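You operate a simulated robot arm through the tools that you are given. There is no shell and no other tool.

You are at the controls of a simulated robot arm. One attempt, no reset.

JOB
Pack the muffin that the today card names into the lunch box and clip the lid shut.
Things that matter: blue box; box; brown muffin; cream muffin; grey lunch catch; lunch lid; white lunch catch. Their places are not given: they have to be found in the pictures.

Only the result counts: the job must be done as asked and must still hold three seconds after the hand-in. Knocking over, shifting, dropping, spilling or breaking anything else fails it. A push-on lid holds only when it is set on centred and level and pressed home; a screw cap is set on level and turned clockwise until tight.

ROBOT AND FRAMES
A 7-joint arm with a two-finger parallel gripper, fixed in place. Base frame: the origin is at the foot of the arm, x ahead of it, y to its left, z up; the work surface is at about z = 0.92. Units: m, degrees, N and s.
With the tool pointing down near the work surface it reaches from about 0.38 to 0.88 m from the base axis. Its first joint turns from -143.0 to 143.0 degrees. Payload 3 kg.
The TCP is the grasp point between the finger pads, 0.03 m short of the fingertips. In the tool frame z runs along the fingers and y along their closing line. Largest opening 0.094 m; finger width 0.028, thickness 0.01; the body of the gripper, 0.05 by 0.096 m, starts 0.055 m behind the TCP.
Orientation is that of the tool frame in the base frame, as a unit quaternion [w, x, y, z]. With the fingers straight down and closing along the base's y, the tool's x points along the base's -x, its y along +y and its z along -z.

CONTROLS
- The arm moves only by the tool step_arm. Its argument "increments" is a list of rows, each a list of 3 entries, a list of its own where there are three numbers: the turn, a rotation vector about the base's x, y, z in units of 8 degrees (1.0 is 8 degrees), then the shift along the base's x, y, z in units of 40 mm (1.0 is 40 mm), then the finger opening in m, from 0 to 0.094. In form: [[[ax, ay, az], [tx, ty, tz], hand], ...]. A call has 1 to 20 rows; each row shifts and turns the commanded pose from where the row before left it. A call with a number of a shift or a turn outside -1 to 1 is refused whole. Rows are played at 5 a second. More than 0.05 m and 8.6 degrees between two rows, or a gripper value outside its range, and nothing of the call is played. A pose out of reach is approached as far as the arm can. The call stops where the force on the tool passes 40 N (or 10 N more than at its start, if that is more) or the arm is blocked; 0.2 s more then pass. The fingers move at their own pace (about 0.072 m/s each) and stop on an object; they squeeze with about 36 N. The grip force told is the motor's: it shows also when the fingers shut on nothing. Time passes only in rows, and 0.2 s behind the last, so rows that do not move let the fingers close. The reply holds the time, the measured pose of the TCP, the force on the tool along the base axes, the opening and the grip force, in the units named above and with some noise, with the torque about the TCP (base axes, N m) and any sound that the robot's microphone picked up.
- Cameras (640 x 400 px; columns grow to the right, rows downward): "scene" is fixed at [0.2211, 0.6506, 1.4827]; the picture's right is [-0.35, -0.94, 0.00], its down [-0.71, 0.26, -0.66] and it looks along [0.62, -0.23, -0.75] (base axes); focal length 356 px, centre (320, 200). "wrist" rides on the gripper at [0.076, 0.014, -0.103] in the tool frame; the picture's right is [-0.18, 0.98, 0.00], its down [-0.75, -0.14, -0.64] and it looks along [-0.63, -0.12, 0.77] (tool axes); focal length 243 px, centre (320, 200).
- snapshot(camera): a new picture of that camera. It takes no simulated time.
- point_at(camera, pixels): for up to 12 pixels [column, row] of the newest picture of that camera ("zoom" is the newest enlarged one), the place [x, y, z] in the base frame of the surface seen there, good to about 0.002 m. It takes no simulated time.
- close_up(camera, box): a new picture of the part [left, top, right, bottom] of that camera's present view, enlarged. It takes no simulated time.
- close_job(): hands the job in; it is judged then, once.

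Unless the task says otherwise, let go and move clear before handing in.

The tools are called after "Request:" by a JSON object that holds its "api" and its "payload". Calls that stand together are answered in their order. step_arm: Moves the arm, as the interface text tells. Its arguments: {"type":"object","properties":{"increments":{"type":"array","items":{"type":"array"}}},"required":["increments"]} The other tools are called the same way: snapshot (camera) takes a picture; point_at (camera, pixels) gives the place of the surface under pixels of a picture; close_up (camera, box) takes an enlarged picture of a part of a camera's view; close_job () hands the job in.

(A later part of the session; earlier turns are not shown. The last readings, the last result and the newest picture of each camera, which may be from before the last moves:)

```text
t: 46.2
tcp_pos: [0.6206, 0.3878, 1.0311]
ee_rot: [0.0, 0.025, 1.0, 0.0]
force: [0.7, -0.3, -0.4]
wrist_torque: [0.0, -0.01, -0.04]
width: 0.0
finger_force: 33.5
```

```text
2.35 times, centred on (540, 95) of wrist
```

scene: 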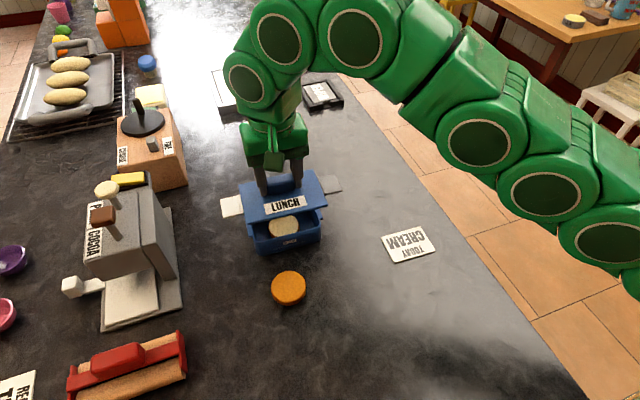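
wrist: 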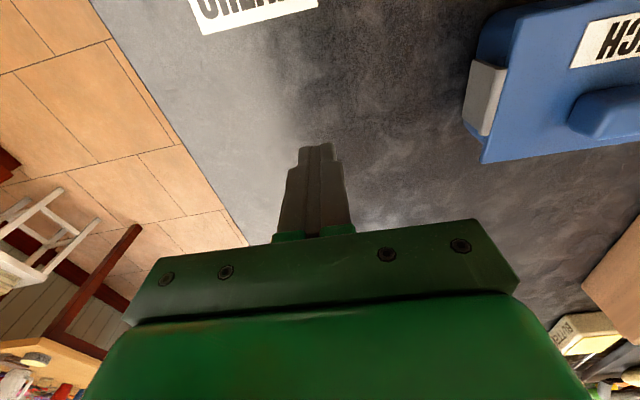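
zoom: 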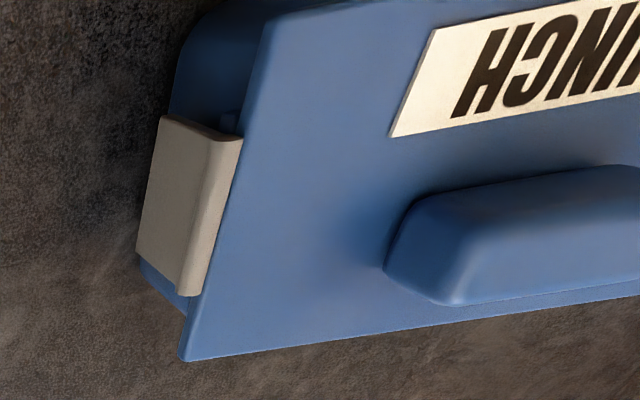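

Request:
{"api": "point_at", "payload": {"camera": "zoom", "pixels": [[165, 125], [140, 245], [205, 140], [180, 285], [160, 180], [180, 190], [195, 200], [215, 160], [190, 280], [225, 150], [155, 200], [230, 180]]}}

Request:
{"api": "close_up", "payload": {"camera": "scene", "box": [225, 170, 335, 260]}}

```text
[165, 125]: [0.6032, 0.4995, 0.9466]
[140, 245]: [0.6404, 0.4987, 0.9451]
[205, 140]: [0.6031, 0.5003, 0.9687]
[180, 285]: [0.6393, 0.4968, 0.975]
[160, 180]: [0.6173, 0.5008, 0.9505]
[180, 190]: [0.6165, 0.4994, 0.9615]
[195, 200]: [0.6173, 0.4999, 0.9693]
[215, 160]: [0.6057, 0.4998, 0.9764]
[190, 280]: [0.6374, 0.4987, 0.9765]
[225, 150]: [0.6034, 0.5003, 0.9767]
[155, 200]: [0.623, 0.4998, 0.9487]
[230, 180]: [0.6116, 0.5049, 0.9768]
```

```text
4.44 times, centred on (280, 215) of scene
```

zoom: 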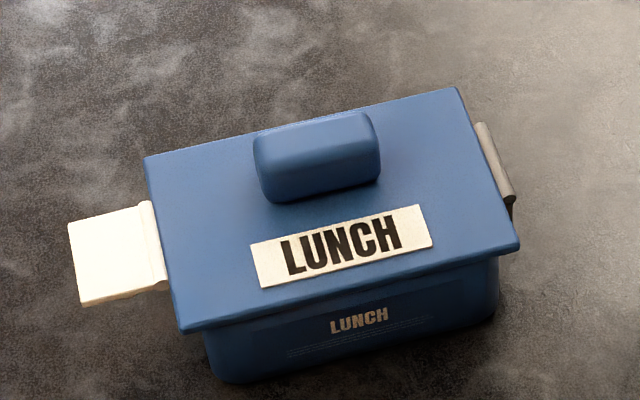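

Request:
{"api": "point_at", "payload": {"camera": "zoom", "pixels": [[148, 161], [181, 328], [456, 92], [516, 246], [160, 240], [490, 170], [75, 225], [85, 302], [155, 245], [480, 130], [510, 195], [360, 320]]}}

Request:
{"api": "point_at", "payload": {"camera": "zoom", "pixels": [[212, 360], [214, 350], [494, 290], [490, 300], [250, 340], [350, 345], [450, 300], [260, 380], [480, 310], [230, 350], [496, 275], [205, 345]]}}

```text
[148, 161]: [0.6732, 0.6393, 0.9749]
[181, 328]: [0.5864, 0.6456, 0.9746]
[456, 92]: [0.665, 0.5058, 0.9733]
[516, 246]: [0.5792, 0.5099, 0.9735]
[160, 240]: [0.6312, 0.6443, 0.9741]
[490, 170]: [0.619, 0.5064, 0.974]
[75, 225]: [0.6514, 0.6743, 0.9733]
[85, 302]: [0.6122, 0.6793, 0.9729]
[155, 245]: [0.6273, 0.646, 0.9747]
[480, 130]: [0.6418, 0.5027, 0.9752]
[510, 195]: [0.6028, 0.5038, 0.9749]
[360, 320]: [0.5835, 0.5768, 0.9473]
```

```text
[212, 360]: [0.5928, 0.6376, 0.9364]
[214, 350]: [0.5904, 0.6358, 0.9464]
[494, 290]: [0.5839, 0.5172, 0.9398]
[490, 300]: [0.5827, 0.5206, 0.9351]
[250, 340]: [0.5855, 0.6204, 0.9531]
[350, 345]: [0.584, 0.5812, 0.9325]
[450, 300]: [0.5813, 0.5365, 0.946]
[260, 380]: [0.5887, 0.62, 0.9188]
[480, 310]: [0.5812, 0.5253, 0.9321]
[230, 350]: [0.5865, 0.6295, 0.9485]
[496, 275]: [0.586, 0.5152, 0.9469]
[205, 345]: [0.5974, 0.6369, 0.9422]
```

The grey catch reads vertical (y ≈ 0.4995 from z 0.946 to 0.969), so it is folded against its lug. The lid is now about 2 mm off in +y relative to the box. The white catch is beyond straight-down reach, so I'll tilt the tool about 32° with the tips toward +x and swing round in front of the box.

Request:
{"api": "step_arm", "payload": {"increments": [[[0, -1, 0], [-0.44, 0, 0.12], 0.0], [[0, -1, 0], [-0.44, 0, 0.12], 0.0], [[0, -1, 0], [-0.44, 0, 0.12], 0.0], [[0, -1, 0], [-0.44, 0, 0.12], 0.0], [[0, 0, 0], [0, 0, 0], 0.0]]}}

Request:
{"api": "snapshot", "payload": {"camera": "scene"}}

```text
t: 47.4
tcp_pos: [0.5511, 0.3869, 1.0501]
ee_rot: [0.276, 0.024, 0.961, 0.007]
force: [0.6, 0.0, 0.1]
wrist_torque: [-0.04, 0.0, -0.01]
width: 0.0
finger_force: 33.5
```

```text
taken
```

scene: 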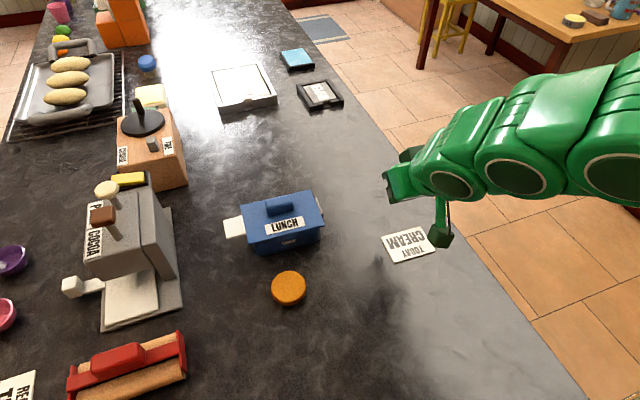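

The tilt worked. Before swinging over, I'll check where the cocoa mill's nearest edge is.

Request:
{"api": "point_at", "payload": {"camera": "scene", "pixels": [[180, 305], [170, 215], [165, 190], [145, 180], [186, 335], [180, 170], [175, 240], [107, 187], [130, 178]]}}

Request:
{"api": "step_arm", "payload": {"increments": [[[0, 0, 0], [0, 0.9, 0], 0.0], [[0, 0, 0], [0, 0.9, 0], 0.0], [[0, 0, 0], [0, 0.9, 0], 0.0], [[0, 0, 0], [0, 0.9, 0], 0.0], [[0, 0, 0], [0, 0, 0], 0.0]]}}

Request:
{"api": "snapshot", "payload": {"camera": "scene"}}

```text
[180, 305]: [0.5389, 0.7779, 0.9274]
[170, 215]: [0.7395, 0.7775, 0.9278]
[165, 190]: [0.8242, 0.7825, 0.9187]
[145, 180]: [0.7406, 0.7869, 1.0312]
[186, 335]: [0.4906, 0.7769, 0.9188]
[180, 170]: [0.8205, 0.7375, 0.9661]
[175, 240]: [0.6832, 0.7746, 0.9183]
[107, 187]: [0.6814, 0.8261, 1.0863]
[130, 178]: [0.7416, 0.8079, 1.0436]
```

```text
t: 48.6
tcp_pos: [0.5524, 0.5288, 1.0495]
ee_rot: [0.277, 0.024, 0.961, 0.006]
force: [1.1, -0.8, 0.1]
wrist_torque: [0.02, 0.02, 0.0]
width: 0.0001
finger_force: 33.1
```

```text
taken
```

scene: 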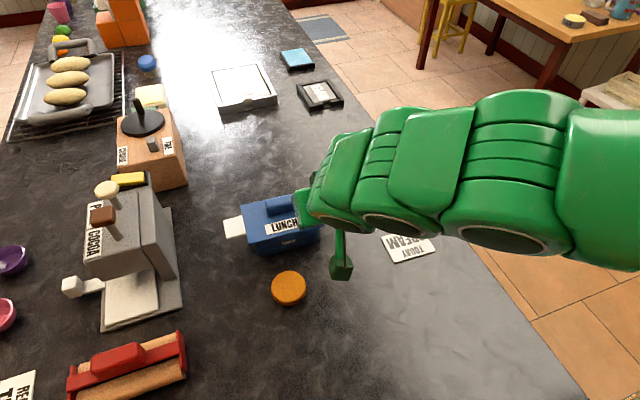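

The mill starts at y ≈ 0.775, so there's room at y ≈ 0.67. Continuing in +y.

Request:
{"api": "step_arm", "payload": {"increments": [[[0, 0, 0], [0, 0.87, 0], 0.0], [[0, 0, 0], [0, 0.87, 0], 0.0], [[0, 0, 0], [0, 0.87, 0], 0.0], [[0, 0, 0], [0, 0.87, 0], 0.0], [[0, 0, 0], [0, 0, 0], 0.0]]}}

Request:
{"api": "snapshot", "payload": {"camera": "scene"}}

Request:
{"api": "snapshot", "payload": {"camera": "wrist"}}

```text
t: 49.8
tcp_pos: [0.5508, 0.6705, 1.0494]
ee_rot: [0.276, 0.025, 0.961, 0.007]
force: [0.3, -0.1, 0.3]
wrist_torque: [0.0, 0.03, 0.0]
width: 0.0003
finger_force: 32.6
```

```text
taken
```

scene: 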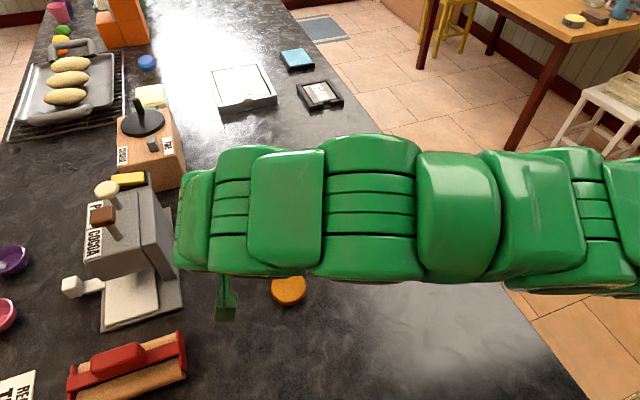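

```text
taken
```

wrist: 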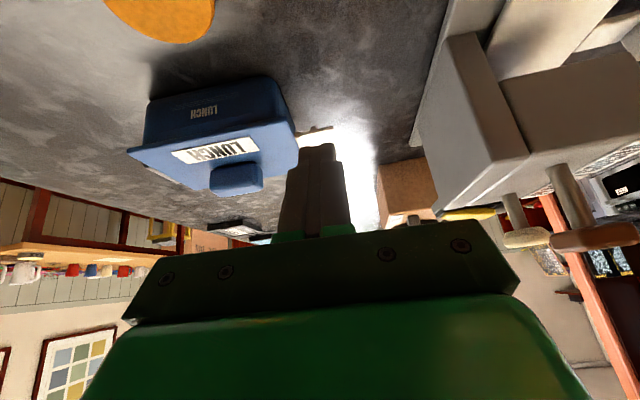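

The scene view is blocked by the arm, but the wrist view shows the box and the white catch at (318,133). Zooming there to measure.

Request:
{"api": "close_up", "payload": {"camera": "wrist", "box": [120, 60, 360, 210]}}

```text
2.67 times, centred on (240, 135) of wrist
```

zoom: 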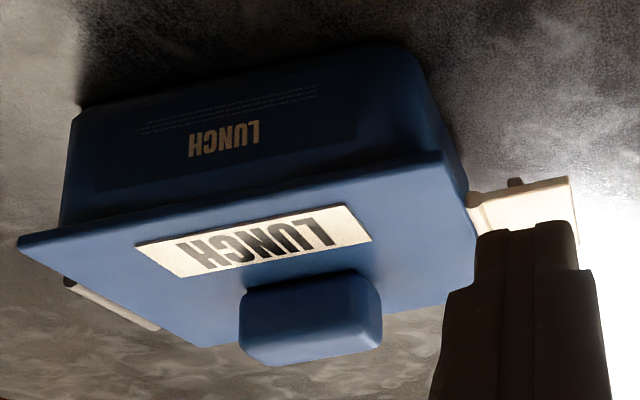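

Request:
{"api": "point_at", "payload": {"camera": "zoom", "pixels": [[471, 200], [480, 215], [490, 222], [500, 205], [565, 185], [572, 205], [540, 200], [440, 160], [465, 220], [25, 243], [473, 205], [475, 285]]}}

Request:
{"api": "point_at", "payload": {"camera": "wrist", "pixels": [[315, 160], [330, 160], [300, 158], [337, 150]]}}

```text
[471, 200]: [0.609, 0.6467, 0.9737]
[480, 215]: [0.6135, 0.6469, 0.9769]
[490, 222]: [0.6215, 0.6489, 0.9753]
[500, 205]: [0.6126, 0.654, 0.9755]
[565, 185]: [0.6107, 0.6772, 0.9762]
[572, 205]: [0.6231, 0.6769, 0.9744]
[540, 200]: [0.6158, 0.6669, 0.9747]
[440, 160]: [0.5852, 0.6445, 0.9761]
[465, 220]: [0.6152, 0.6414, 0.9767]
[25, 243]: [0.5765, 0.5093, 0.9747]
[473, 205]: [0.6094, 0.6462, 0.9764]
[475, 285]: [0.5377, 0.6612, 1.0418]
```

```text
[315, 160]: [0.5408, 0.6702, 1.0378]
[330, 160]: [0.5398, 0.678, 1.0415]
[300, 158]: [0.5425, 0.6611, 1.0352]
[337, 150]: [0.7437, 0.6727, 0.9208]
```

The white catch spans y 0.650–0.678 and x 0.611–0.650 at z ≈ 0.974, and my inner finger face is at y ≈ 0.660. I'll move in +x over it at the present height.

Request:
{"api": "step_arm", "payload": {"increments": [[[0, 0, 0], [0.62, 0, -0.1], 0.0], [[0, 0, 0], [0.62, 0, -0.1], 0.0], [[0, 0, 0], [0.62, 0, -0.1], 0.0], [[0, 0, 0], [0, 0, 0], 0.0], [[0, 0, 0], [0, 0, 0], 0.0]]}}

Request:
{"api": "snapshot", "payload": {"camera": "wrist"}}

Request:
{"api": "close_up", "payload": {"camera": "wrist", "box": [120, 60, 360, 210]}}

```text
t: 51.0
tcp_pos: [0.6243, 0.6692, 1.0372]
ee_rot: [0.275, 0.024, 0.961, 0.007]
force: [-0.5, 0.8, 0.1]
wrist_torque: [0.02, 0.01, 0.02]
width: 0.0002
finger_force: 33.1
```

```text
taken
```

wrist: 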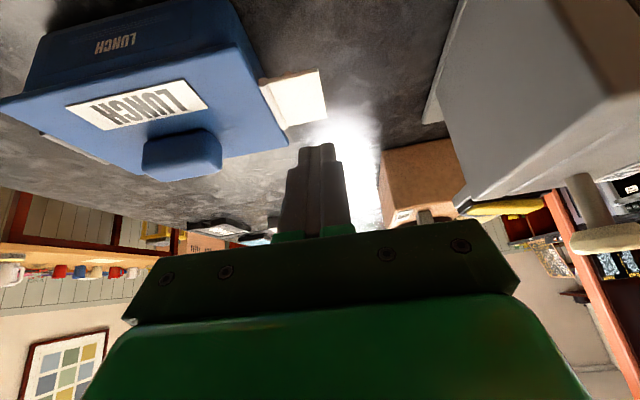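

```text
2.67 times, centred on (240, 135) of wrist
```

zoom: 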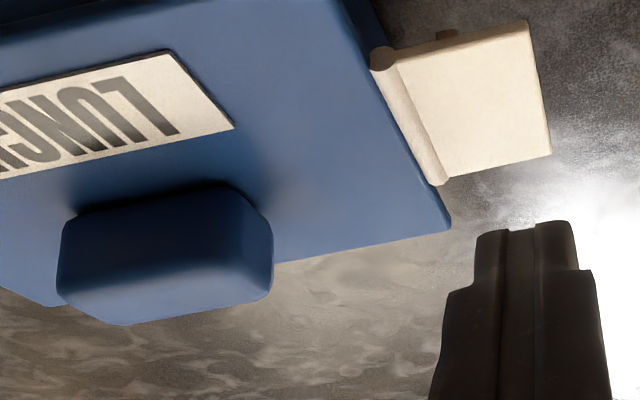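

The tip is just beyond the catch in x-y as planned, and a small hook shows under the plate. I'll lower to near contact.

Request:
{"api": "step_arm", "payload": {"increments": [[[0, 0, 0], [0, 0, -0.35], 0.0], [[0, 0, 0], [0, 0, -0.3], 0.0], [[0, 0, 0], [0, 0, 0], 0.0]]}}

Request:
{"api": "snapshot", "payload": {"camera": "wrist"}}

Request:
{"api": "close_up", "payload": {"camera": "wrist", "box": [120, 30, 360, 180]}}

```text
t: 51.8
tcp_pos: [0.625, 0.6687, 1.0126]
ee_rot: [0.276, 0.024, 0.961, 0.007]
force: [-0.6, -0.8, -0.5]
wrist_torque: [0.02, 0.0, -0.02]
width: 0.0
finger_force: 33.1
```

```text
taken
```

wrist: 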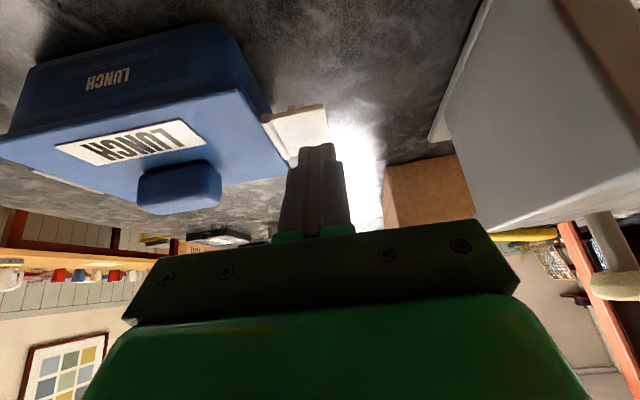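

```text
2.67 times, centred on (240, 105) of wrist
```

zoom: 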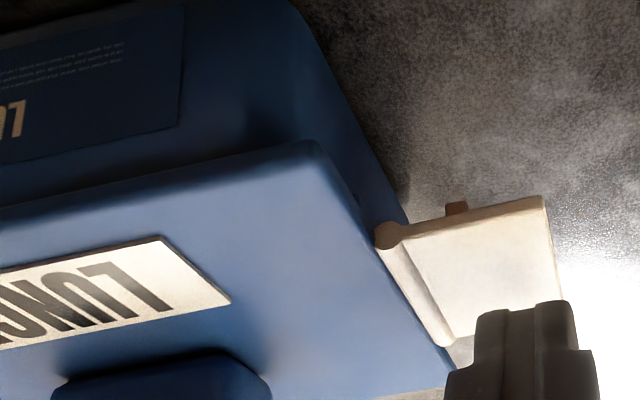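

Request:
{"api": "point_at", "payload": {"camera": "zoom", "pixels": [[525, 306], [490, 316], [560, 305], [495, 330], [470, 260], [545, 200], [440, 340], [550, 280], [455, 207], [450, 345]]}}

```text
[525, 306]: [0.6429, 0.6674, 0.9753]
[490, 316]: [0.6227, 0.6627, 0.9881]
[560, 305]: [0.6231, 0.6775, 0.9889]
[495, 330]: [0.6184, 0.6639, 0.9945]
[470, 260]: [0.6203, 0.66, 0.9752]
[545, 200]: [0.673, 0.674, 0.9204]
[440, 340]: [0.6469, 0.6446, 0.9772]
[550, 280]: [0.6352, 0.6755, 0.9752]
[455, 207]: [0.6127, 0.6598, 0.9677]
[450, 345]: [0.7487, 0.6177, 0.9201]
```

The fingertip corner is at about (0.625, 0.662, 0.98), near the catch middle. I'll shift 3 mm in +x and press down gradually.

Request:
{"api": "step_arm", "payload": {"increments": [[[0, 0, 0], [0.08, 0, -0.1], 0.0], [[0, 0, 0], [0, 0, -0.08], 0.0], [[0, 0, 0], [0, 0, -0.08], 0.0], [[0, 0, 0], [0, 0, -0.08], 0.0], [[0, 0, 0], [0, 0, 0], 0.0]]}}

Request:
{"api": "close_up", "payload": {"camera": "wrist", "box": [120, 30, 360, 180]}}

```text
t: 53.0
tcp_pos: [0.6282, 0.6698, 0.9987]
ee_rot: [0.276, 0.023, 0.961, 0.007]
force: [0.1, 0.1, 0.6]
wrist_torque: [0.02, 0.01, 0.01]
width: 0.0001
finger_force: 33.3
```

```text
2.67 times, centred on (240, 105) of wrist
```

zoom: 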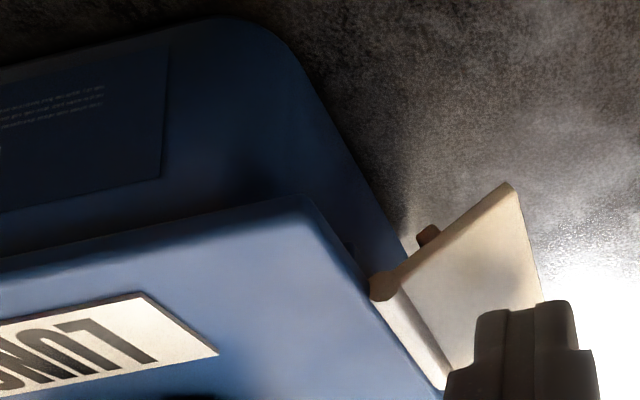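

The white catch is folding with no load. I'll continue down while easing inward (-y).

Request:
{"api": "step_arm", "payload": {"increments": [[[0, 0, 0], [0, 0, -0.1], 0.0], [[0, 0, 0], [0, -0.03, -0.1], 0.0], [[0, 0, 0], [0, -0.04, -0.06], 0.0], [[0, 0, 0], [0, 0, 0], 0.0]]}}

Request:
{"api": "snapshot", "payload": {"camera": "wrist"}}

Request:
{"api": "close_up", "payload": {"camera": "wrist", "box": [120, 30, 360, 180]}}

```text
t: 54.0
tcp_pos: [0.6274, 0.6669, 0.9868]
ee_rot: [0.275, 0.024, 0.961, 0.006]
force: [0.2, -0.3, -0.4]
wrist_torque: [0.03, 0.02, 0.02]
width: 0.0
finger_force: 32.9
```

```text
taken
```

wrist: 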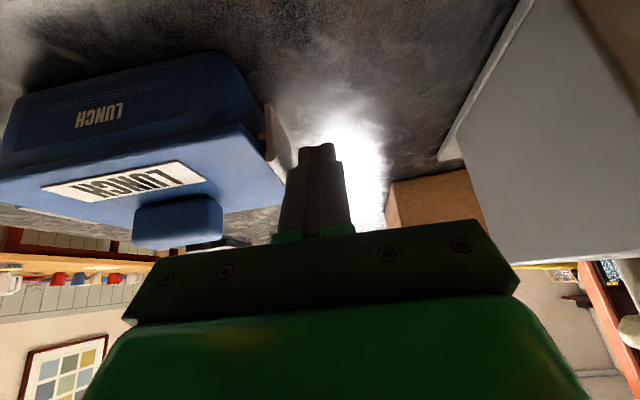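

```text
2.67 times, centred on (240, 105) of wrist
```

zoom: 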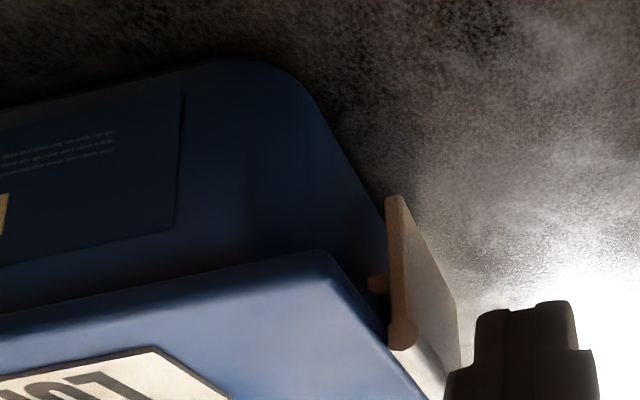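

The white catch has dropped to hang near-vertical, with its hook at zoom (378,283) by the wall. I'll measure its plane.

Request:
{"api": "point_at", "payload": {"camera": "zoom", "pixels": [[415, 240], [430, 290], [440, 330], [405, 215], [450, 350], [402, 335], [394, 205], [398, 280], [378, 283], [420, 350], [330, 270], [350, 320]]}}

Request:
{"api": "close_up", "payload": {"camera": "wrist", "box": [230, 80, 330, 180]}}

```text
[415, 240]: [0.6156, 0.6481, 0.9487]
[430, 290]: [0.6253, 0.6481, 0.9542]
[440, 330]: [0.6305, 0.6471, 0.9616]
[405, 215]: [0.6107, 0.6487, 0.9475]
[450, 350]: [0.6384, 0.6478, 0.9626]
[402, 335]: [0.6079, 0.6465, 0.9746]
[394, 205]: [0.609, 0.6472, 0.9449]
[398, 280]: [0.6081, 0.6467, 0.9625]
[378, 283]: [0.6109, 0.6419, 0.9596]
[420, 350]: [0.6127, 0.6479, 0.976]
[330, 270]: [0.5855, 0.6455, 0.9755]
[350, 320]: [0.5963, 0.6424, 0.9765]
```

```text
4.00 times, centred on (280, 130) of wrist
```

zoom: 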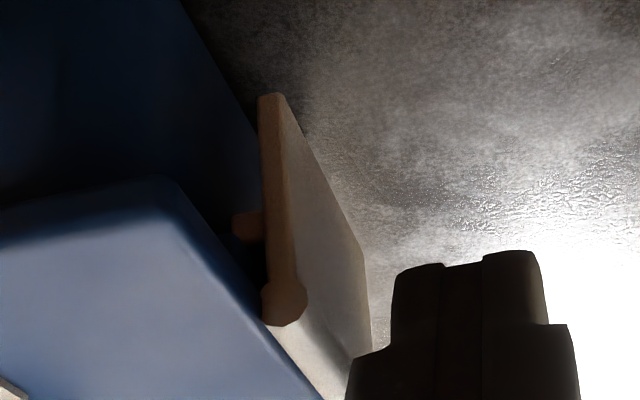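

The white catch reads vertical at y ≈ 0.648 with its hook tip at (0.611, 0.642, 0.960), just outside the lug because the lid sits about 2 mm too far in +y. I'll ease the finger in -y until it touches the barrel, then nudge the lid back toward centre, watching with the wrist camera.

Request:
{"api": "step_arm", "payload": {"increments": [[[0, 0, 0], [0, -0.08, 0], 0.0], [[0, 0, 0], [0, -0.06, 0], 0.0], [[0, 0, 0], [0, 0, 0], 0.0]]}}

Request:
{"api": "close_up", "payload": {"camera": "wrist", "box": [120, 30, 360, 180]}}

```text
t: 54.8
tcp_pos: [0.6284, 0.6606, 0.9874]
ee_rot: [0.276, 0.024, 0.961, 0.007]
force: [-0.8, -0.3, 0.7]
wrist_torque: [-0.02, 0.0, 0.02]
width: 0.0001
finger_force: 33.1
```

```text
2.67 times, centred on (240, 105) of wrist
```

zoom: 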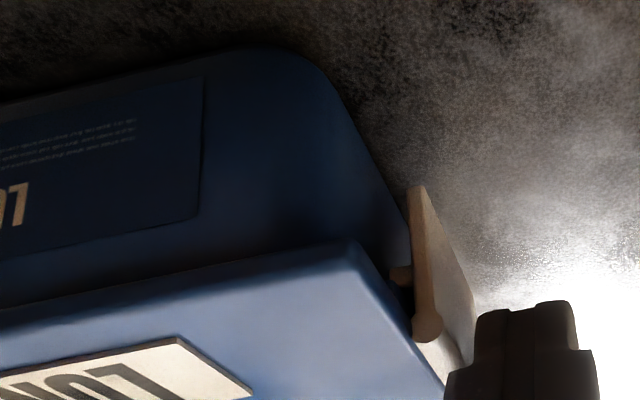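

Request:
{"api": "point_at", "payload": {"camera": "zoom", "pixels": [[352, 262], [390, 310], [428, 325], [440, 280], [448, 300], [485, 330], [478, 345], [401, 275], [240, 390], [355, 215]]}}

Request:
{"api": "step_arm", "payload": {"increments": [[[0, 0, 0], [0, -0.03, 0], 0.0], [[0, 0, 0], [0, 0, 0], 0.0]]}}

Request:
{"api": "close_up", "payload": {"camera": "wrist", "box": [120, 30, 360, 180]}}

Request:
{"api": "point_at", "payload": {"camera": "zoom", "pixels": [[352, 262], [390, 310], [428, 325], [440, 280], [448, 300], [485, 330], [478, 345], [401, 275], [240, 390], [355, 215]]}}

```text
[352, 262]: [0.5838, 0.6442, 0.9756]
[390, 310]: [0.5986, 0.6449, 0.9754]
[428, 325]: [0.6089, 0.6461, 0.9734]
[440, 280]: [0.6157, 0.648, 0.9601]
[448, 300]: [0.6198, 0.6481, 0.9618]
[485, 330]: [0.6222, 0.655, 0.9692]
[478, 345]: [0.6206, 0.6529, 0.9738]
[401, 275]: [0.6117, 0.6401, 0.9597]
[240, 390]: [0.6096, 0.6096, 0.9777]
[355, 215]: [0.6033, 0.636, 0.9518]
```

```text
t: 55.4
tcp_pos: [0.6282, 0.6608, 0.9879]
ee_rot: [0.274, 0.024, 0.961, 0.007]
force: [0.0, -0.3, -0.3]
wrist_torque: [0.0, 0.0, -0.01]
width: 0.0
finger_force: 32.4
```

```text
2.67 times, centred on (240, 105) of wrist
```

zoom: 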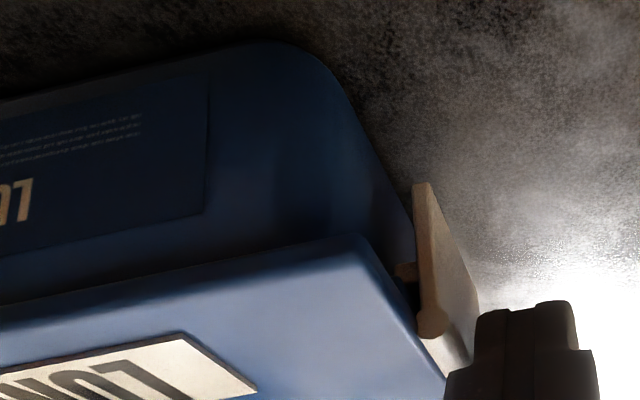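

```text
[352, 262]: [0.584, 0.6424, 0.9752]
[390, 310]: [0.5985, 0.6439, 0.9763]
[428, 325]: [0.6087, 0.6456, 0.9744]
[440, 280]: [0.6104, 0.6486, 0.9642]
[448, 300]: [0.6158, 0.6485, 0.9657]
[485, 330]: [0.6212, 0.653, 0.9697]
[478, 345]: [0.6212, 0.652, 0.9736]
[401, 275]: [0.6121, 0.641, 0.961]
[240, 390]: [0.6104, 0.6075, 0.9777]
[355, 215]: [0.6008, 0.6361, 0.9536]
```

Request:
{"api": "step_arm", "payload": {"increments": [[[0, 0, 0], [0, -0.04, 0], 0.0], [[0, 0, 0], [0, -0.04, 0], 0.0], [[0, 0, 0], [0, 0, 0], 0.0]]}}

Request:
{"api": "close_up", "payload": {"camera": "wrist", "box": [120, 30, 360, 180]}}

Request:
{"api": "point_at", "payload": {"camera": "zoom", "pixels": [[352, 262], [390, 310], [428, 325], [440, 280], [448, 300], [485, 330], [478, 345], [405, 272], [465, 330], [435, 310]]}}

```text
t: 56.2
tcp_pos: [0.629, 0.6579, 0.9881]
ee_rot: [0.276, 0.024, 0.961, 0.007]
force: [0.2, -0.1, 0.5]
wrist_torque: [-0.02, -0.01, -0.01]
width: 0.0
finger_force: 33.0
```

```text
2.67 times, centred on (240, 105) of wrist
```

zoom: 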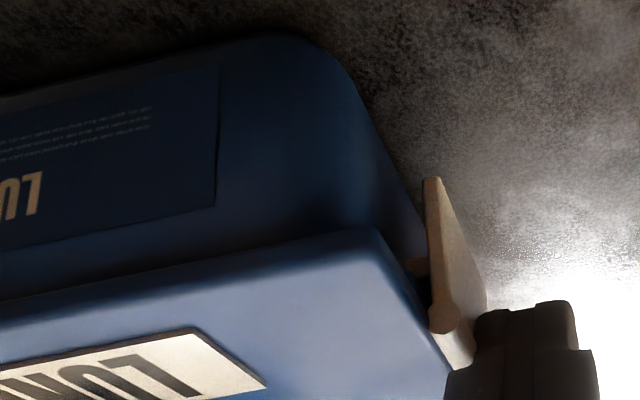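

```text
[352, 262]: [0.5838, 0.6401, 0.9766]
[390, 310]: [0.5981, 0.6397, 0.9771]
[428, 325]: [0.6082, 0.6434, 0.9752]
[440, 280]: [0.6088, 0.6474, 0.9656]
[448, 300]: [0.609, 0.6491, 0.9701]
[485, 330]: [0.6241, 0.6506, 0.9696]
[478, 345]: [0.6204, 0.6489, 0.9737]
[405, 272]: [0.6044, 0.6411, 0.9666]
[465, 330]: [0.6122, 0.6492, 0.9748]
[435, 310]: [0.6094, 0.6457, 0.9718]
```

Request:
{"api": "step_arm", "payload": {"increments": [[[0, 0, 0], [0, -0.03, 0], 0.0], [[0, 0, 0], [0, -0.02, 0], 0.0], [[0, 0, 0], [0, 0, 0], 0.0]]}}

Request:
{"api": "close_up", "payload": {"camera": "wrist", "box": [120, 30, 360, 180]}}

Request:
{"api": "point_at", "payload": {"camera": "zoom", "pixels": [[380, 240], [390, 255], [410, 285], [440, 345], [445, 250], [470, 290], [480, 330], [435, 315], [420, 262], [475, 345]]}}

```text
t: 57.0
tcp_pos: [0.6287, 0.6559, 0.988]
ee_rot: [0.276, 0.024, 0.961, 0.006]
force: [-0.6, 1.0, -0.5]
wrist_torque: [-0.02, 0.02, 0.04]
width: 0.0
finger_force: 32.8
```

```text
2.67 times, centred on (240, 105) of wrist
```

zoom: 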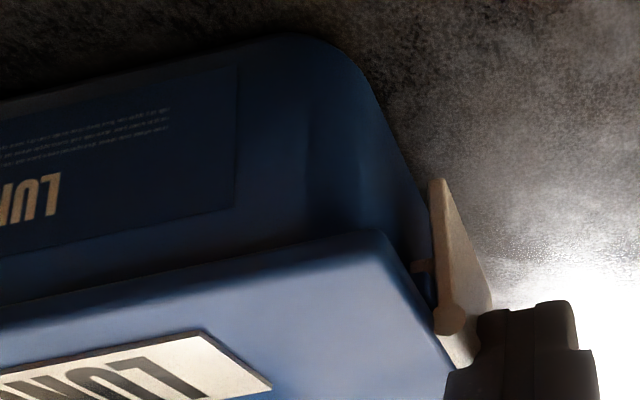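

```text
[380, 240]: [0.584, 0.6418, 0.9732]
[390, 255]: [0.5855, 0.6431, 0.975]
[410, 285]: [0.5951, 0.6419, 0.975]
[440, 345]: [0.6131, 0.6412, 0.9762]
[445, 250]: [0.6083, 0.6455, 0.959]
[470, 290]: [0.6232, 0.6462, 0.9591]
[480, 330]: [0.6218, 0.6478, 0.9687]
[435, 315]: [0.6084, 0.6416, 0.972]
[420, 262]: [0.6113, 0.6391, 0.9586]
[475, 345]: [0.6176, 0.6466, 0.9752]
```

The lid moved back about 2 mm (plate now y ≈ 0.646, hook tip 0.639, under the lug). I'll back the finger off in +y and rise clear.

Request:
{"api": "step_arm", "payload": {"increments": [[[0, 0, 0], [0, 0.15, 0], 0.0], [[0, 0, 0], [0, 0.3, 0.1], 0.0], [[0, 0, 0], [0, 0, 0.6], 0.0], [[0, 0, 0], [-0.6, 0, 0.6], 0.0], [[0, 0, 0], [-0.9, 0, 0.2], 0.0], [[0, 0, 0], [-0.6, 0, 0], 0.0], [[0, 0, 0], [0, 0, 0], 0.0]]}}

Request:
{"api": "snapshot", "payload": {"camera": "wrist"}}

Request:
{"api": "close_up", "payload": {"camera": "wrist", "box": [100, 40, 340, 210]}}

```text
t: 58.6
tcp_pos: [0.5445, 0.6737, 1.0488]
ee_rot: [0.275, 0.024, 0.961, 0.007]
force: [0.1, 0.0, 0.4]
wrist_torque: [0.02, 0.01, 0.0]
width: 0.0
finger_force: 33.1
```

```text
taken
```

wrist: 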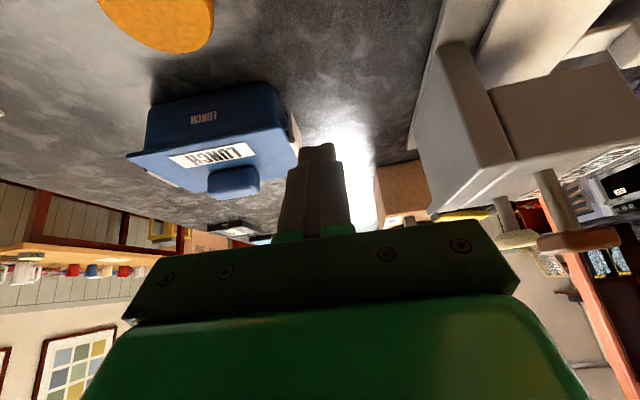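

```text
2.35 times, centred on (220, 125) of wrist
```

zoom: 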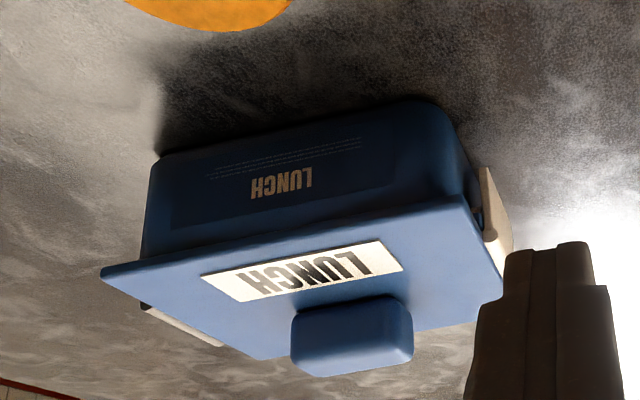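

Both catches are down in this view. I'll swing back in -y and straighten the tool so the scene camera can see everything.

Request:
{"api": "step_arm", "payload": {"increments": [[[0, 0, 0], [0, -0.95, 0], 0.0], [[0, 0, 0], [0, -0.95, 0], 0.0], [[0, 0, 0], [0, -0.95, 0], 0.0], [[0, 0, 0], [0, -0.95, 0], 0.0], [[0, 0, 0], [0, -0.95, 0], 0.0], [[0, 0, 0], [0, -0.95, 0], 0.0], [[0, 0, 0], [0, -0.95, 0.3], 0.0], [[0, 1, 0], [0, -0.3, 0.3], 0.0], [[0, 1, 0], [0, 0, 0.3], 0.0], [[0, 1, 0], [0, 0, 0], 0.0], [[0, 1, 0], [0, 0, 0], 0.0], [[0, 0, 0], [0, 0, 0], 0.0]]}}

Request:
{"api": "snapshot", "payload": {"camera": "scene"}}

Request:
{"api": "close_up", "payload": {"camera": "scene", "box": [225, 170, 335, 260]}}

```text
t: 61.2
tcp_pos: [0.5432, 0.3944, 1.0838]
ee_rot: [-0.001, 0.026, 1.0, 0.001]
force: [1.0, 0.5, -0.7]
wrist_torque: [0.02, 0.0, 0.01]
width: 0.0
finger_force: 32.7
```

```text
taken
```

scene: 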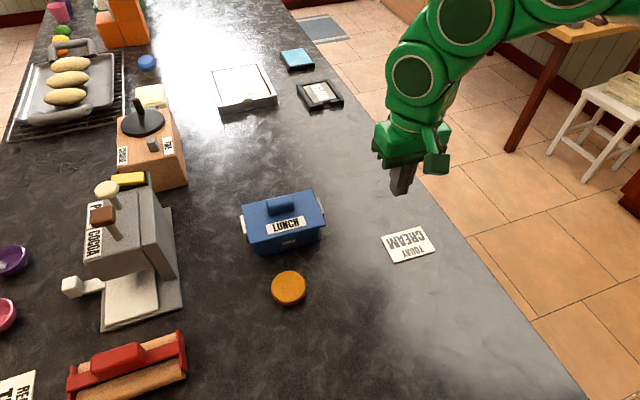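

```text
4.44 times, centred on (280, 215) of scene
```

zoom: 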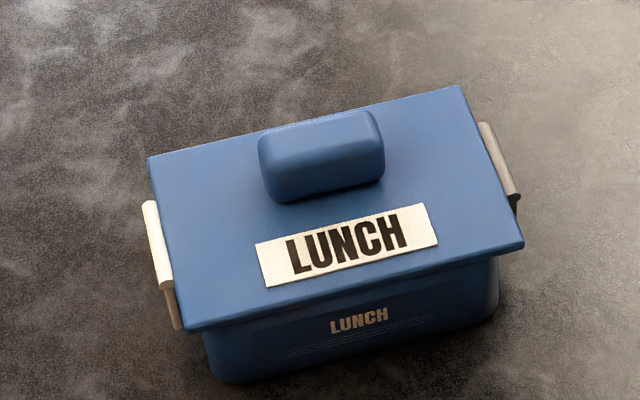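

Request:
{"api": "point_at", "payload": {"camera": "zoom", "pixels": [[151, 160], [186, 328], [459, 90], [520, 245], [165, 240], [492, 165], [149, 205], [165, 285], [485, 130], [513, 190], [178, 325], [515, 205]]}}

Request:
{"api": "point_at", "payload": {"camera": "zoom", "pixels": [[212, 360], [214, 350], [494, 290], [490, 300], [205, 345], [496, 275], [172, 300], [180, 320], [360, 320], [250, 225], [430, 200], [340, 245]]}}

```text
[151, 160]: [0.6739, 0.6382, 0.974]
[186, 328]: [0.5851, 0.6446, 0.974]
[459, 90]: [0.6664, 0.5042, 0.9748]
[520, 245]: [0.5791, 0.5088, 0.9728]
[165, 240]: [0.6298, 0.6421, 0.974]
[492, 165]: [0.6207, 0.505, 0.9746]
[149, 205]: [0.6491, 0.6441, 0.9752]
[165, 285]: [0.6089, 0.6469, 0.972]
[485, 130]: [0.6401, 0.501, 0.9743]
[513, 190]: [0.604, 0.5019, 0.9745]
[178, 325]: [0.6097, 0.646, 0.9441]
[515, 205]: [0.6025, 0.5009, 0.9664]
```

```text
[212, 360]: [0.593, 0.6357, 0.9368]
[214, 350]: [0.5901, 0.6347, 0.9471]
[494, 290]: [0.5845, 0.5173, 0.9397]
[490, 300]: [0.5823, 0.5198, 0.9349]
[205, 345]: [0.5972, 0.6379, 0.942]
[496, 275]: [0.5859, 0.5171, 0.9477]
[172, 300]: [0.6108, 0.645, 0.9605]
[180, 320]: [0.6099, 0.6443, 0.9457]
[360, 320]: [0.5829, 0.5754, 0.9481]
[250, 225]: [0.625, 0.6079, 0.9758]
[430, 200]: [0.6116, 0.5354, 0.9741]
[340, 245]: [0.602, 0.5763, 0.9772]
```

The lid is now at (0.6261, 0.574), about 1 mm from the box centre, level at 0.974, and both catches hang vertical over the lugs. To check it really holds, I'll straddle the handle again and do a very small lift test.

Request:
{"api": "step_arm", "payload": {"increments": [[[0, 0, 0], [0, 0, 0], 0.04], [[0, 0, 0], [0.39, 0.74, -0.14], 0.072], [[0, 0, 0], [0.39, 0.74, -0.14], 0.072], [[0, 0, 0], [0.39, 0.74, -0.14], 0.072], [[0, 0, 0], [0.39, 0.74, -0.14], 0.072], [[0, 0, 0], [0.39, 0.74, -0.14], 0.072], [[0, 0, 0], [0.39, 0.74, -0.14], 0.072], [[0, 0, 0], [0, 0, 0], 0.072], [[0, 0, 0], [0, 0, 0], 0.072]]}}

Request:
{"api": "snapshot", "payload": {"camera": "wrist"}}

Request:
{"api": "close_up", "payload": {"camera": "scene", "box": [215, 150, 345, 260]}}

```text
t: 63.2
tcp_pos: [0.6402, 0.5733, 1.0504]
ee_rot: [0.0, 0.025, 1.0, 0.0]
force: [0.4, 0.4, 0.4]
wrist_torque: [0.02, -0.01, 0.02]
width: 0.0721
finger_force: 0.0
```

```text
taken
```

wrist: 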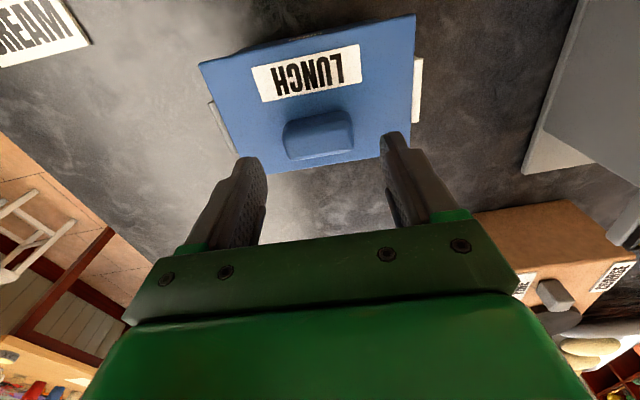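

```text
3.64 times, centred on (280, 205) of scene
```

zoom: 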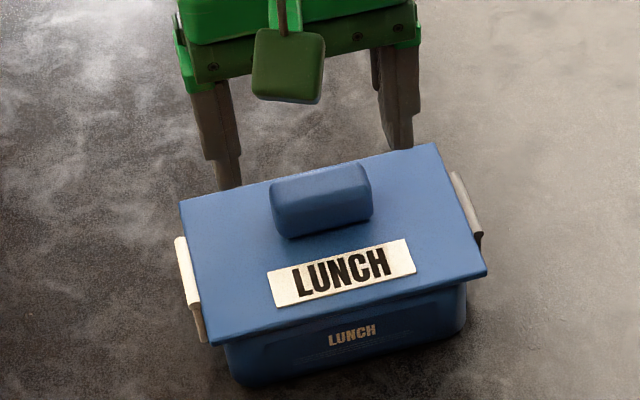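

The fingers are lined up over the handle. I'll lower to z ≈ 1.011 in steps and check the pose.

Request:
{"api": "step_arm", "payload": {"increments": [[[0, 0, 0], [-0.08, 0, -0.3], 0.072], [[0, 0, 0], [0, 0, -0.3], 0.072], [[0, 0, 0], [0, 0, -0.25], 0.072], [[0, 0, 0], [0, 0, -0.13], 0.072], [[0, 0, 0], [0, 0, 0], 0.072], [[0, 0, 0], [0, 0, 0], 0.072]]}}

Request:
{"api": "step_arm", "payload": {"increments": [[[0, 0, 0], [0, 0, 0], 0.072]]}}

Request:
{"api": "snapshot", "payload": {"camera": "wrist"}}

```text
t: 64.6
tcp_pos: [0.6334, 0.5741, 1.0106]
ee_rot: [0.001, 0.025, 1.0, 0.0]
force: [-0.3, 0.6, 0.0]
wrist_torque: [-0.01, 0.02, 0.0]
width: 0.0722
finger_force: 0.0
```

```text
t: 65.0
tcp_pos: [0.6344, 0.5715, 1.0106]
ee_rot: [0.0, 0.025, 1.0, 0.0]
force: [0.2, -0.4, 0.1]
wrist_torque: [-0.02, 0.01, -0.02]
width: 0.0721
finger_force: 0.1
```

```text
taken
```

wrist: 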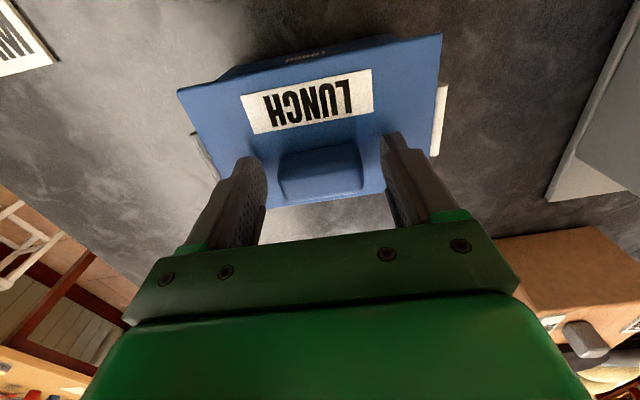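

The pose is fine, about (0.634, 0.573, 1.0106). I'll close gradually onto the handle.

Request:
{"api": "step_arm", "payload": {"increments": [[[0, 0, 0], [0.05, 0, 0], 0.064], [[0, 0, 0], [0, 0, 0], 0.057], [[0, 0, 0], [0, 0, 0], 0.052], [[0, 0, 0], [0, 0, 0], 0.048], [[0, 0, 0], [0, 0, 0], 0.04], [[0, 0, 0], [0, 0, 0], 0.04]]}}

Request:
{"api": "close_up", "payload": {"camera": "scene", "box": [215, 150, 345, 260]}}

```text
t: 66.4
tcp_pos: [0.6355, 0.5722, 1.0105]
ee_rot: [0.0, 0.024, 1.0, 0.001]
force: [0.8, 0.5, 1.1]
wrist_torque: [-0.01, 0.01, 0.0]
width: 0.0493
finger_force: 36.2
```

```text
3.64 times, centred on (280, 205) of scene
```

zoom: 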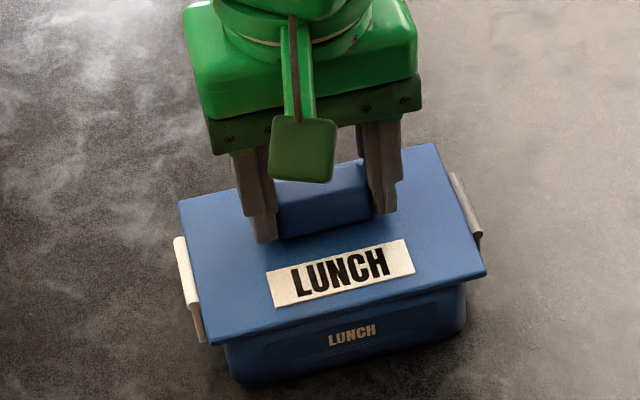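

Gripped. Lifting only 2 mm and reading the force and picture.

Request:
{"api": "step_arm", "payload": {"increments": [[[0, 0, 0], [0, 0, 0.025], 0.04], [[0, 0, 0], [0, 0, 0.025], 0.04], [[0, 0, 0], [0, 0, 0], 0.04], [[0, 0, 0], [0, 0, 0], 0.04]]}}

Request:
{"api": "close_up", "payload": {"camera": "scene", "box": [215, 150, 345, 260]}}

Request:
{"api": "snapshot", "payload": {"camera": "wrist"}}

```text
t: 67.4
tcp_pos: [0.636, 0.5724, 1.0122]
ee_rot: [-0.001, 0.024, 1.0, 0.0]
force: [0.2, -0.9, -0.6]
wrist_torque: [-0.03, 0.0, -0.01]
width: 0.0491
finger_force: 36.0
```

```text
3.64 times, centred on (280, 205) of scene
```

zoom: 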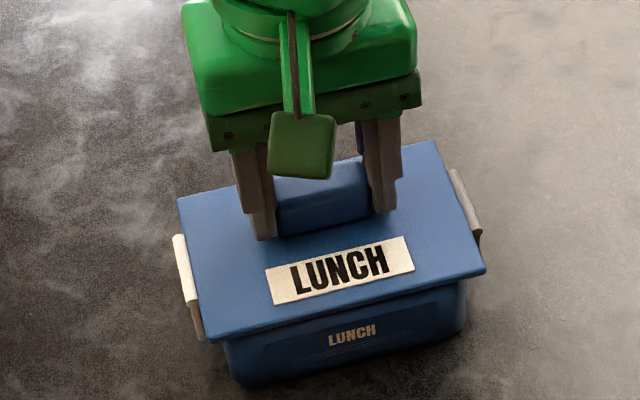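

```text
taken
```

wrist: 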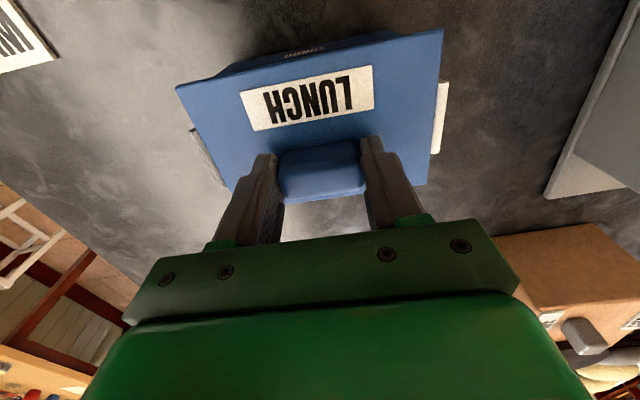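

The lid rose about 2 mm with only its own weight, so the hooks may have slack. I'll lift another 2 mm.

Request:
{"api": "step_arm", "payload": {"increments": [[[0, 0, 0], [0, 0, 0.025], 0.04], [[0, 0, 0], [0, 0, 0.025], 0.04], [[0, 0, 0], [0, 0, 0], 0.04], [[0, 0, 0], [0, 0, 0], 0.04]]}}

Request:
{"api": "close_up", "payload": {"camera": "scene", "box": [215, 150, 345, 260]}}

Request:
{"api": "point_at", "payload": {"camera": "zoom", "pixels": [[230, 225], [225, 310], [440, 170], [465, 250], [185, 275], [195, 320], [465, 195], [480, 225]]}}

```text
t: 68.4
tcp_pos: [0.6355, 0.5727, 1.0153]
ee_rot: [0.0, 0.025, 1.0, 0.0]
force: [0.8, 0.1, -3.9]
wrist_torque: [-0.01, 0.0, -0.01]
width: 0.0489
finger_force: 36.1
```

```text
3.64 times, centred on (280, 205) of scene
```

zoom: 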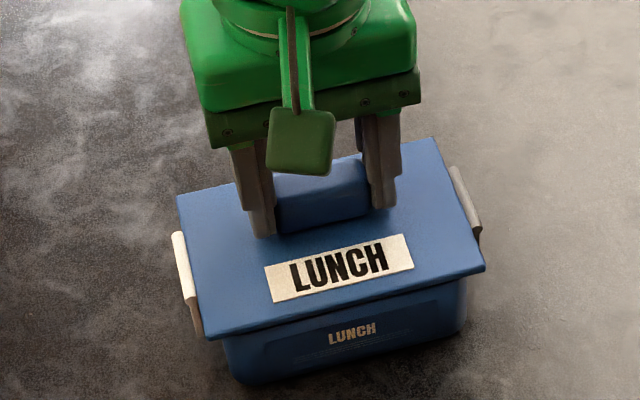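

```text
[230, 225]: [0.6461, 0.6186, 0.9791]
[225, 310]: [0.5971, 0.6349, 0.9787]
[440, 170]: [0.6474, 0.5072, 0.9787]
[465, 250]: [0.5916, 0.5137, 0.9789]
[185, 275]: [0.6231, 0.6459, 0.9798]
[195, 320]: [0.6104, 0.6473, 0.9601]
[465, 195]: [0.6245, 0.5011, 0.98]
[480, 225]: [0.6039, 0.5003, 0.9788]
```

The force rose to -3.9 N at 4 mm lift and the box label moved up slightly, so the hooks on both sides do carry the box. I'll lower it back onto the table and press the lid down gently.

Request:
{"api": "step_arm", "payload": {"increments": [[[0, 0, 0], [0, 0, -0.025], 0.04], [[0, 0, 0], [0, 0, -0.025], 0.04], [[0, 0, 0], [0, 0, -0.025], 0.04], [[0, 0, 0], [0, 0, -0.025], 0.04], [[0, 0, 0], [0, 0, 0], 0.04], [[0, 0, 0], [0, 0, -0.02], 0.04], [[0, 0, 0], [0, 0, 0], 0.04]]}}

Request:
{"api": "close_up", "payload": {"camera": "scene", "box": [215, 150, 345, 260]}}

Request:
{"api": "point_at", "payload": {"camera": "zoom", "pixels": [[230, 225], [225, 310], [440, 170], [465, 250], [188, 280], [198, 325], [465, 195], [480, 230]]}}

```text
t: 70.0
tcp_pos: [0.6376, 0.5729, 1.0096]
ee_rot: [0.0, 0.026, 1.0, 0.001]
force: [0.8, -1.1, 14.2]
wrist_torque: [-0.16, 0.47, 0.02]
width: 0.0488
finger_force: 35.5
```

```text
3.64 times, centred on (280, 205) of scene
```

zoom: 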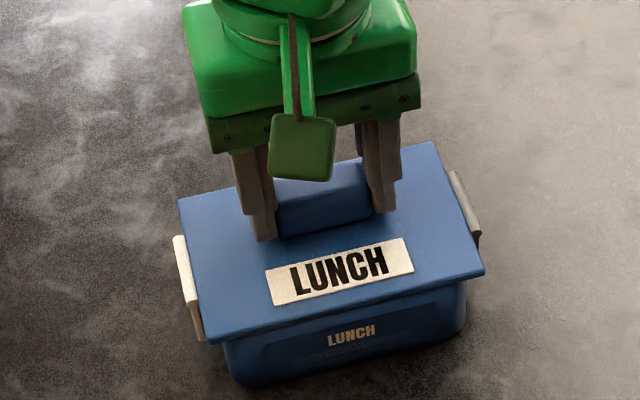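

```text
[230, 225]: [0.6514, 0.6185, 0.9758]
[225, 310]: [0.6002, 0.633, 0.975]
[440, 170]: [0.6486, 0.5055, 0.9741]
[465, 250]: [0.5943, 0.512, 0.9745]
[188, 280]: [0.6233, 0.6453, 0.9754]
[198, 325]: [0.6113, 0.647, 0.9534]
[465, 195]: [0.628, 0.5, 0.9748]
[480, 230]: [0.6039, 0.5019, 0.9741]
```

It's back on the rim at 14 N with a slightly uneven contact torque. I'll press a bit harder to seat it fully, as before.

Request:
{"api": "step_arm", "payload": {"increments": [[[0, 0, 0], [0, 0, -0.02], 0.04], [[0, 0, 0], [0, 0, -0.02], 0.04], [[0, 0, 0], [0, 0, 0], 0.04]]}}

Request:
{"api": "close_up", "payload": {"camera": "scene", "box": [215, 150, 345, 260]}}

Request:
{"api": "point_at", "payload": {"camera": "zoom", "pixels": [[200, 205], [225, 310], [440, 170], [465, 250], [240, 190], [220, 280], [430, 160], [450, 200]]}}

```text
t: 70.8
tcp_pos: [0.6368, 0.5731, 1.0108]
ee_rot: [0.0, 0.025, 1.0, 0.002]
force: [11.6, -0.4, 32.1]
wrist_torque: [-0.09, -0.33, 0.03]
width: 0.0492
finger_force: 36.0
```

```text
3.64 times, centred on (280, 205) of scene
```

zoom: 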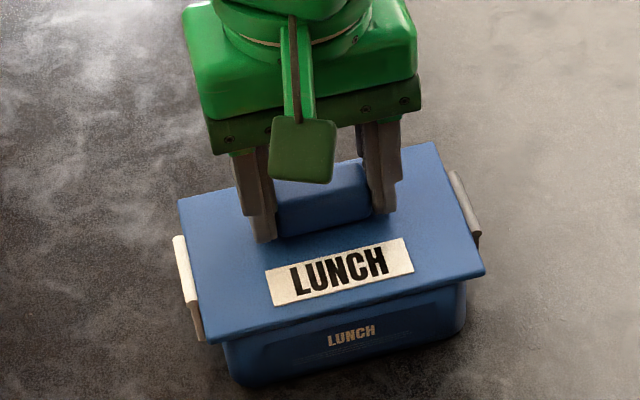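

```text
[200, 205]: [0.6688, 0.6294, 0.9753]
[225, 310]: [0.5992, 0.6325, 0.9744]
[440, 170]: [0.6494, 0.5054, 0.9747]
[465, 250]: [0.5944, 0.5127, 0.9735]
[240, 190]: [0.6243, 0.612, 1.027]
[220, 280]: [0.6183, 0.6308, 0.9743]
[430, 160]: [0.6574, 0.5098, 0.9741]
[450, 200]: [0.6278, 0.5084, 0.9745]
```

The lid is seated at 0.9745, but there's an 11.6 N sideways x load. I'll unload until the forces are near zero before letting go.

Request:
{"api": "step_arm", "payload": {"increments": [[[0, 0, 0], [0, 0, 0.03], 0.04], [[0, 0, 0], [0, 0, 0.02], 0.04], [[0, 0, 0], [0, 0, 0], 0.04]]}}

```text
t: 71.6
tcp_pos: [0.634, 0.5727, 1.0097]
ee_rot: [-0.001, 0.025, 1.0, -0.001]
force: [2.6, -4.3, 14.9]
wrist_torque: [-0.05, -0.5, -0.12]
width: 0.0489
finger_force: 35.8
```

Request:
{"api": "step_arm", "payload": {"increments": [[[0, 0, 0], [0, 0, 0.02], 0.04], [[0, 0, 0], [0, 0, 0], 0.04]]}}

```text
t: 72.2
tcp_pos: [0.6358, 0.5732, 1.0093]
ee_rot: [-0.001, 0.025, 1.0, -0.001]
force: [-0.7, -0.3, -1.1]
wrist_torque: [0.03, -0.02, 0.04]
width: 0.0487
finger_force: 35.5
```

The forces are now near zero (just the lid's weight). Opening slowly.

Request:
{"api": "step_arm", "payload": {"increments": [[[0, 0, 0], [0, 0, 0], 0.05], [[0, 0, 0], [0, 0, 0], 0.053], [[0, 0, 0], [0, 0, 0], 0.057], [[0, 0, 0], [0, 0, 0], 0.062], [[0, 0, 0], [0, 0, 0], 0.068], [[0, 0, 0], [0, 0, 0], 0.072], [[0, 0, 0], [0, 0, 0], 0.072]]}}

Request:
{"api": "close_up", "payload": {"camera": "scene", "box": [215, 150, 345, 260]}}

Request:
{"api": "point_at", "payload": {"camera": "zoom", "pixels": [[181, 203], [210, 341], [434, 145], [484, 271], [230, 225], [225, 310], [440, 180], [465, 250], [185, 275], [198, 325], [460, 190], [480, 225]]}}

```text
t: 73.8
tcp_pos: [0.6358, 0.5716, 1.0094]
ee_rot: [0.0, 0.024, 1.0, 0.0]
force: [0.2, 0.5, 0.0]
wrist_torque: [-0.02, 0.01, 0.01]
width: 0.0723
finger_force: 0.0
```

```text
3.64 times, centred on (280, 205) of scene
```

zoom: 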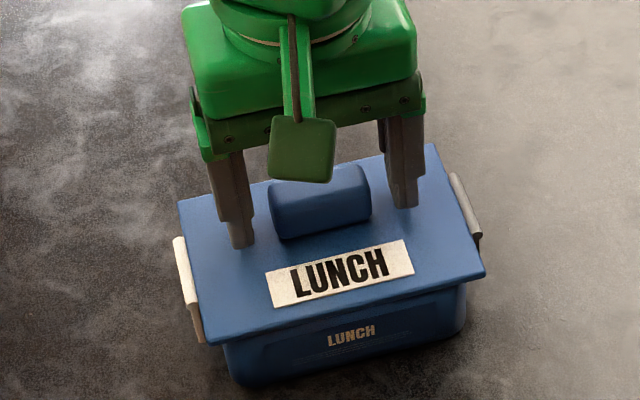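

```text
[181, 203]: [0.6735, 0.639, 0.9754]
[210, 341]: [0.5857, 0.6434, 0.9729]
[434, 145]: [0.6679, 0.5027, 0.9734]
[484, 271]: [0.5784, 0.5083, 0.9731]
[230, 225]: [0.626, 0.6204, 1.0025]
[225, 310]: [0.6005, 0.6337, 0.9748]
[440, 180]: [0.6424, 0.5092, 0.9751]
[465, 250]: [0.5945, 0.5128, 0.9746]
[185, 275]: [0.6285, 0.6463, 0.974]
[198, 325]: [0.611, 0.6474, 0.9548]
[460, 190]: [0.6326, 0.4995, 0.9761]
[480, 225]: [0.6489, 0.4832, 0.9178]
```

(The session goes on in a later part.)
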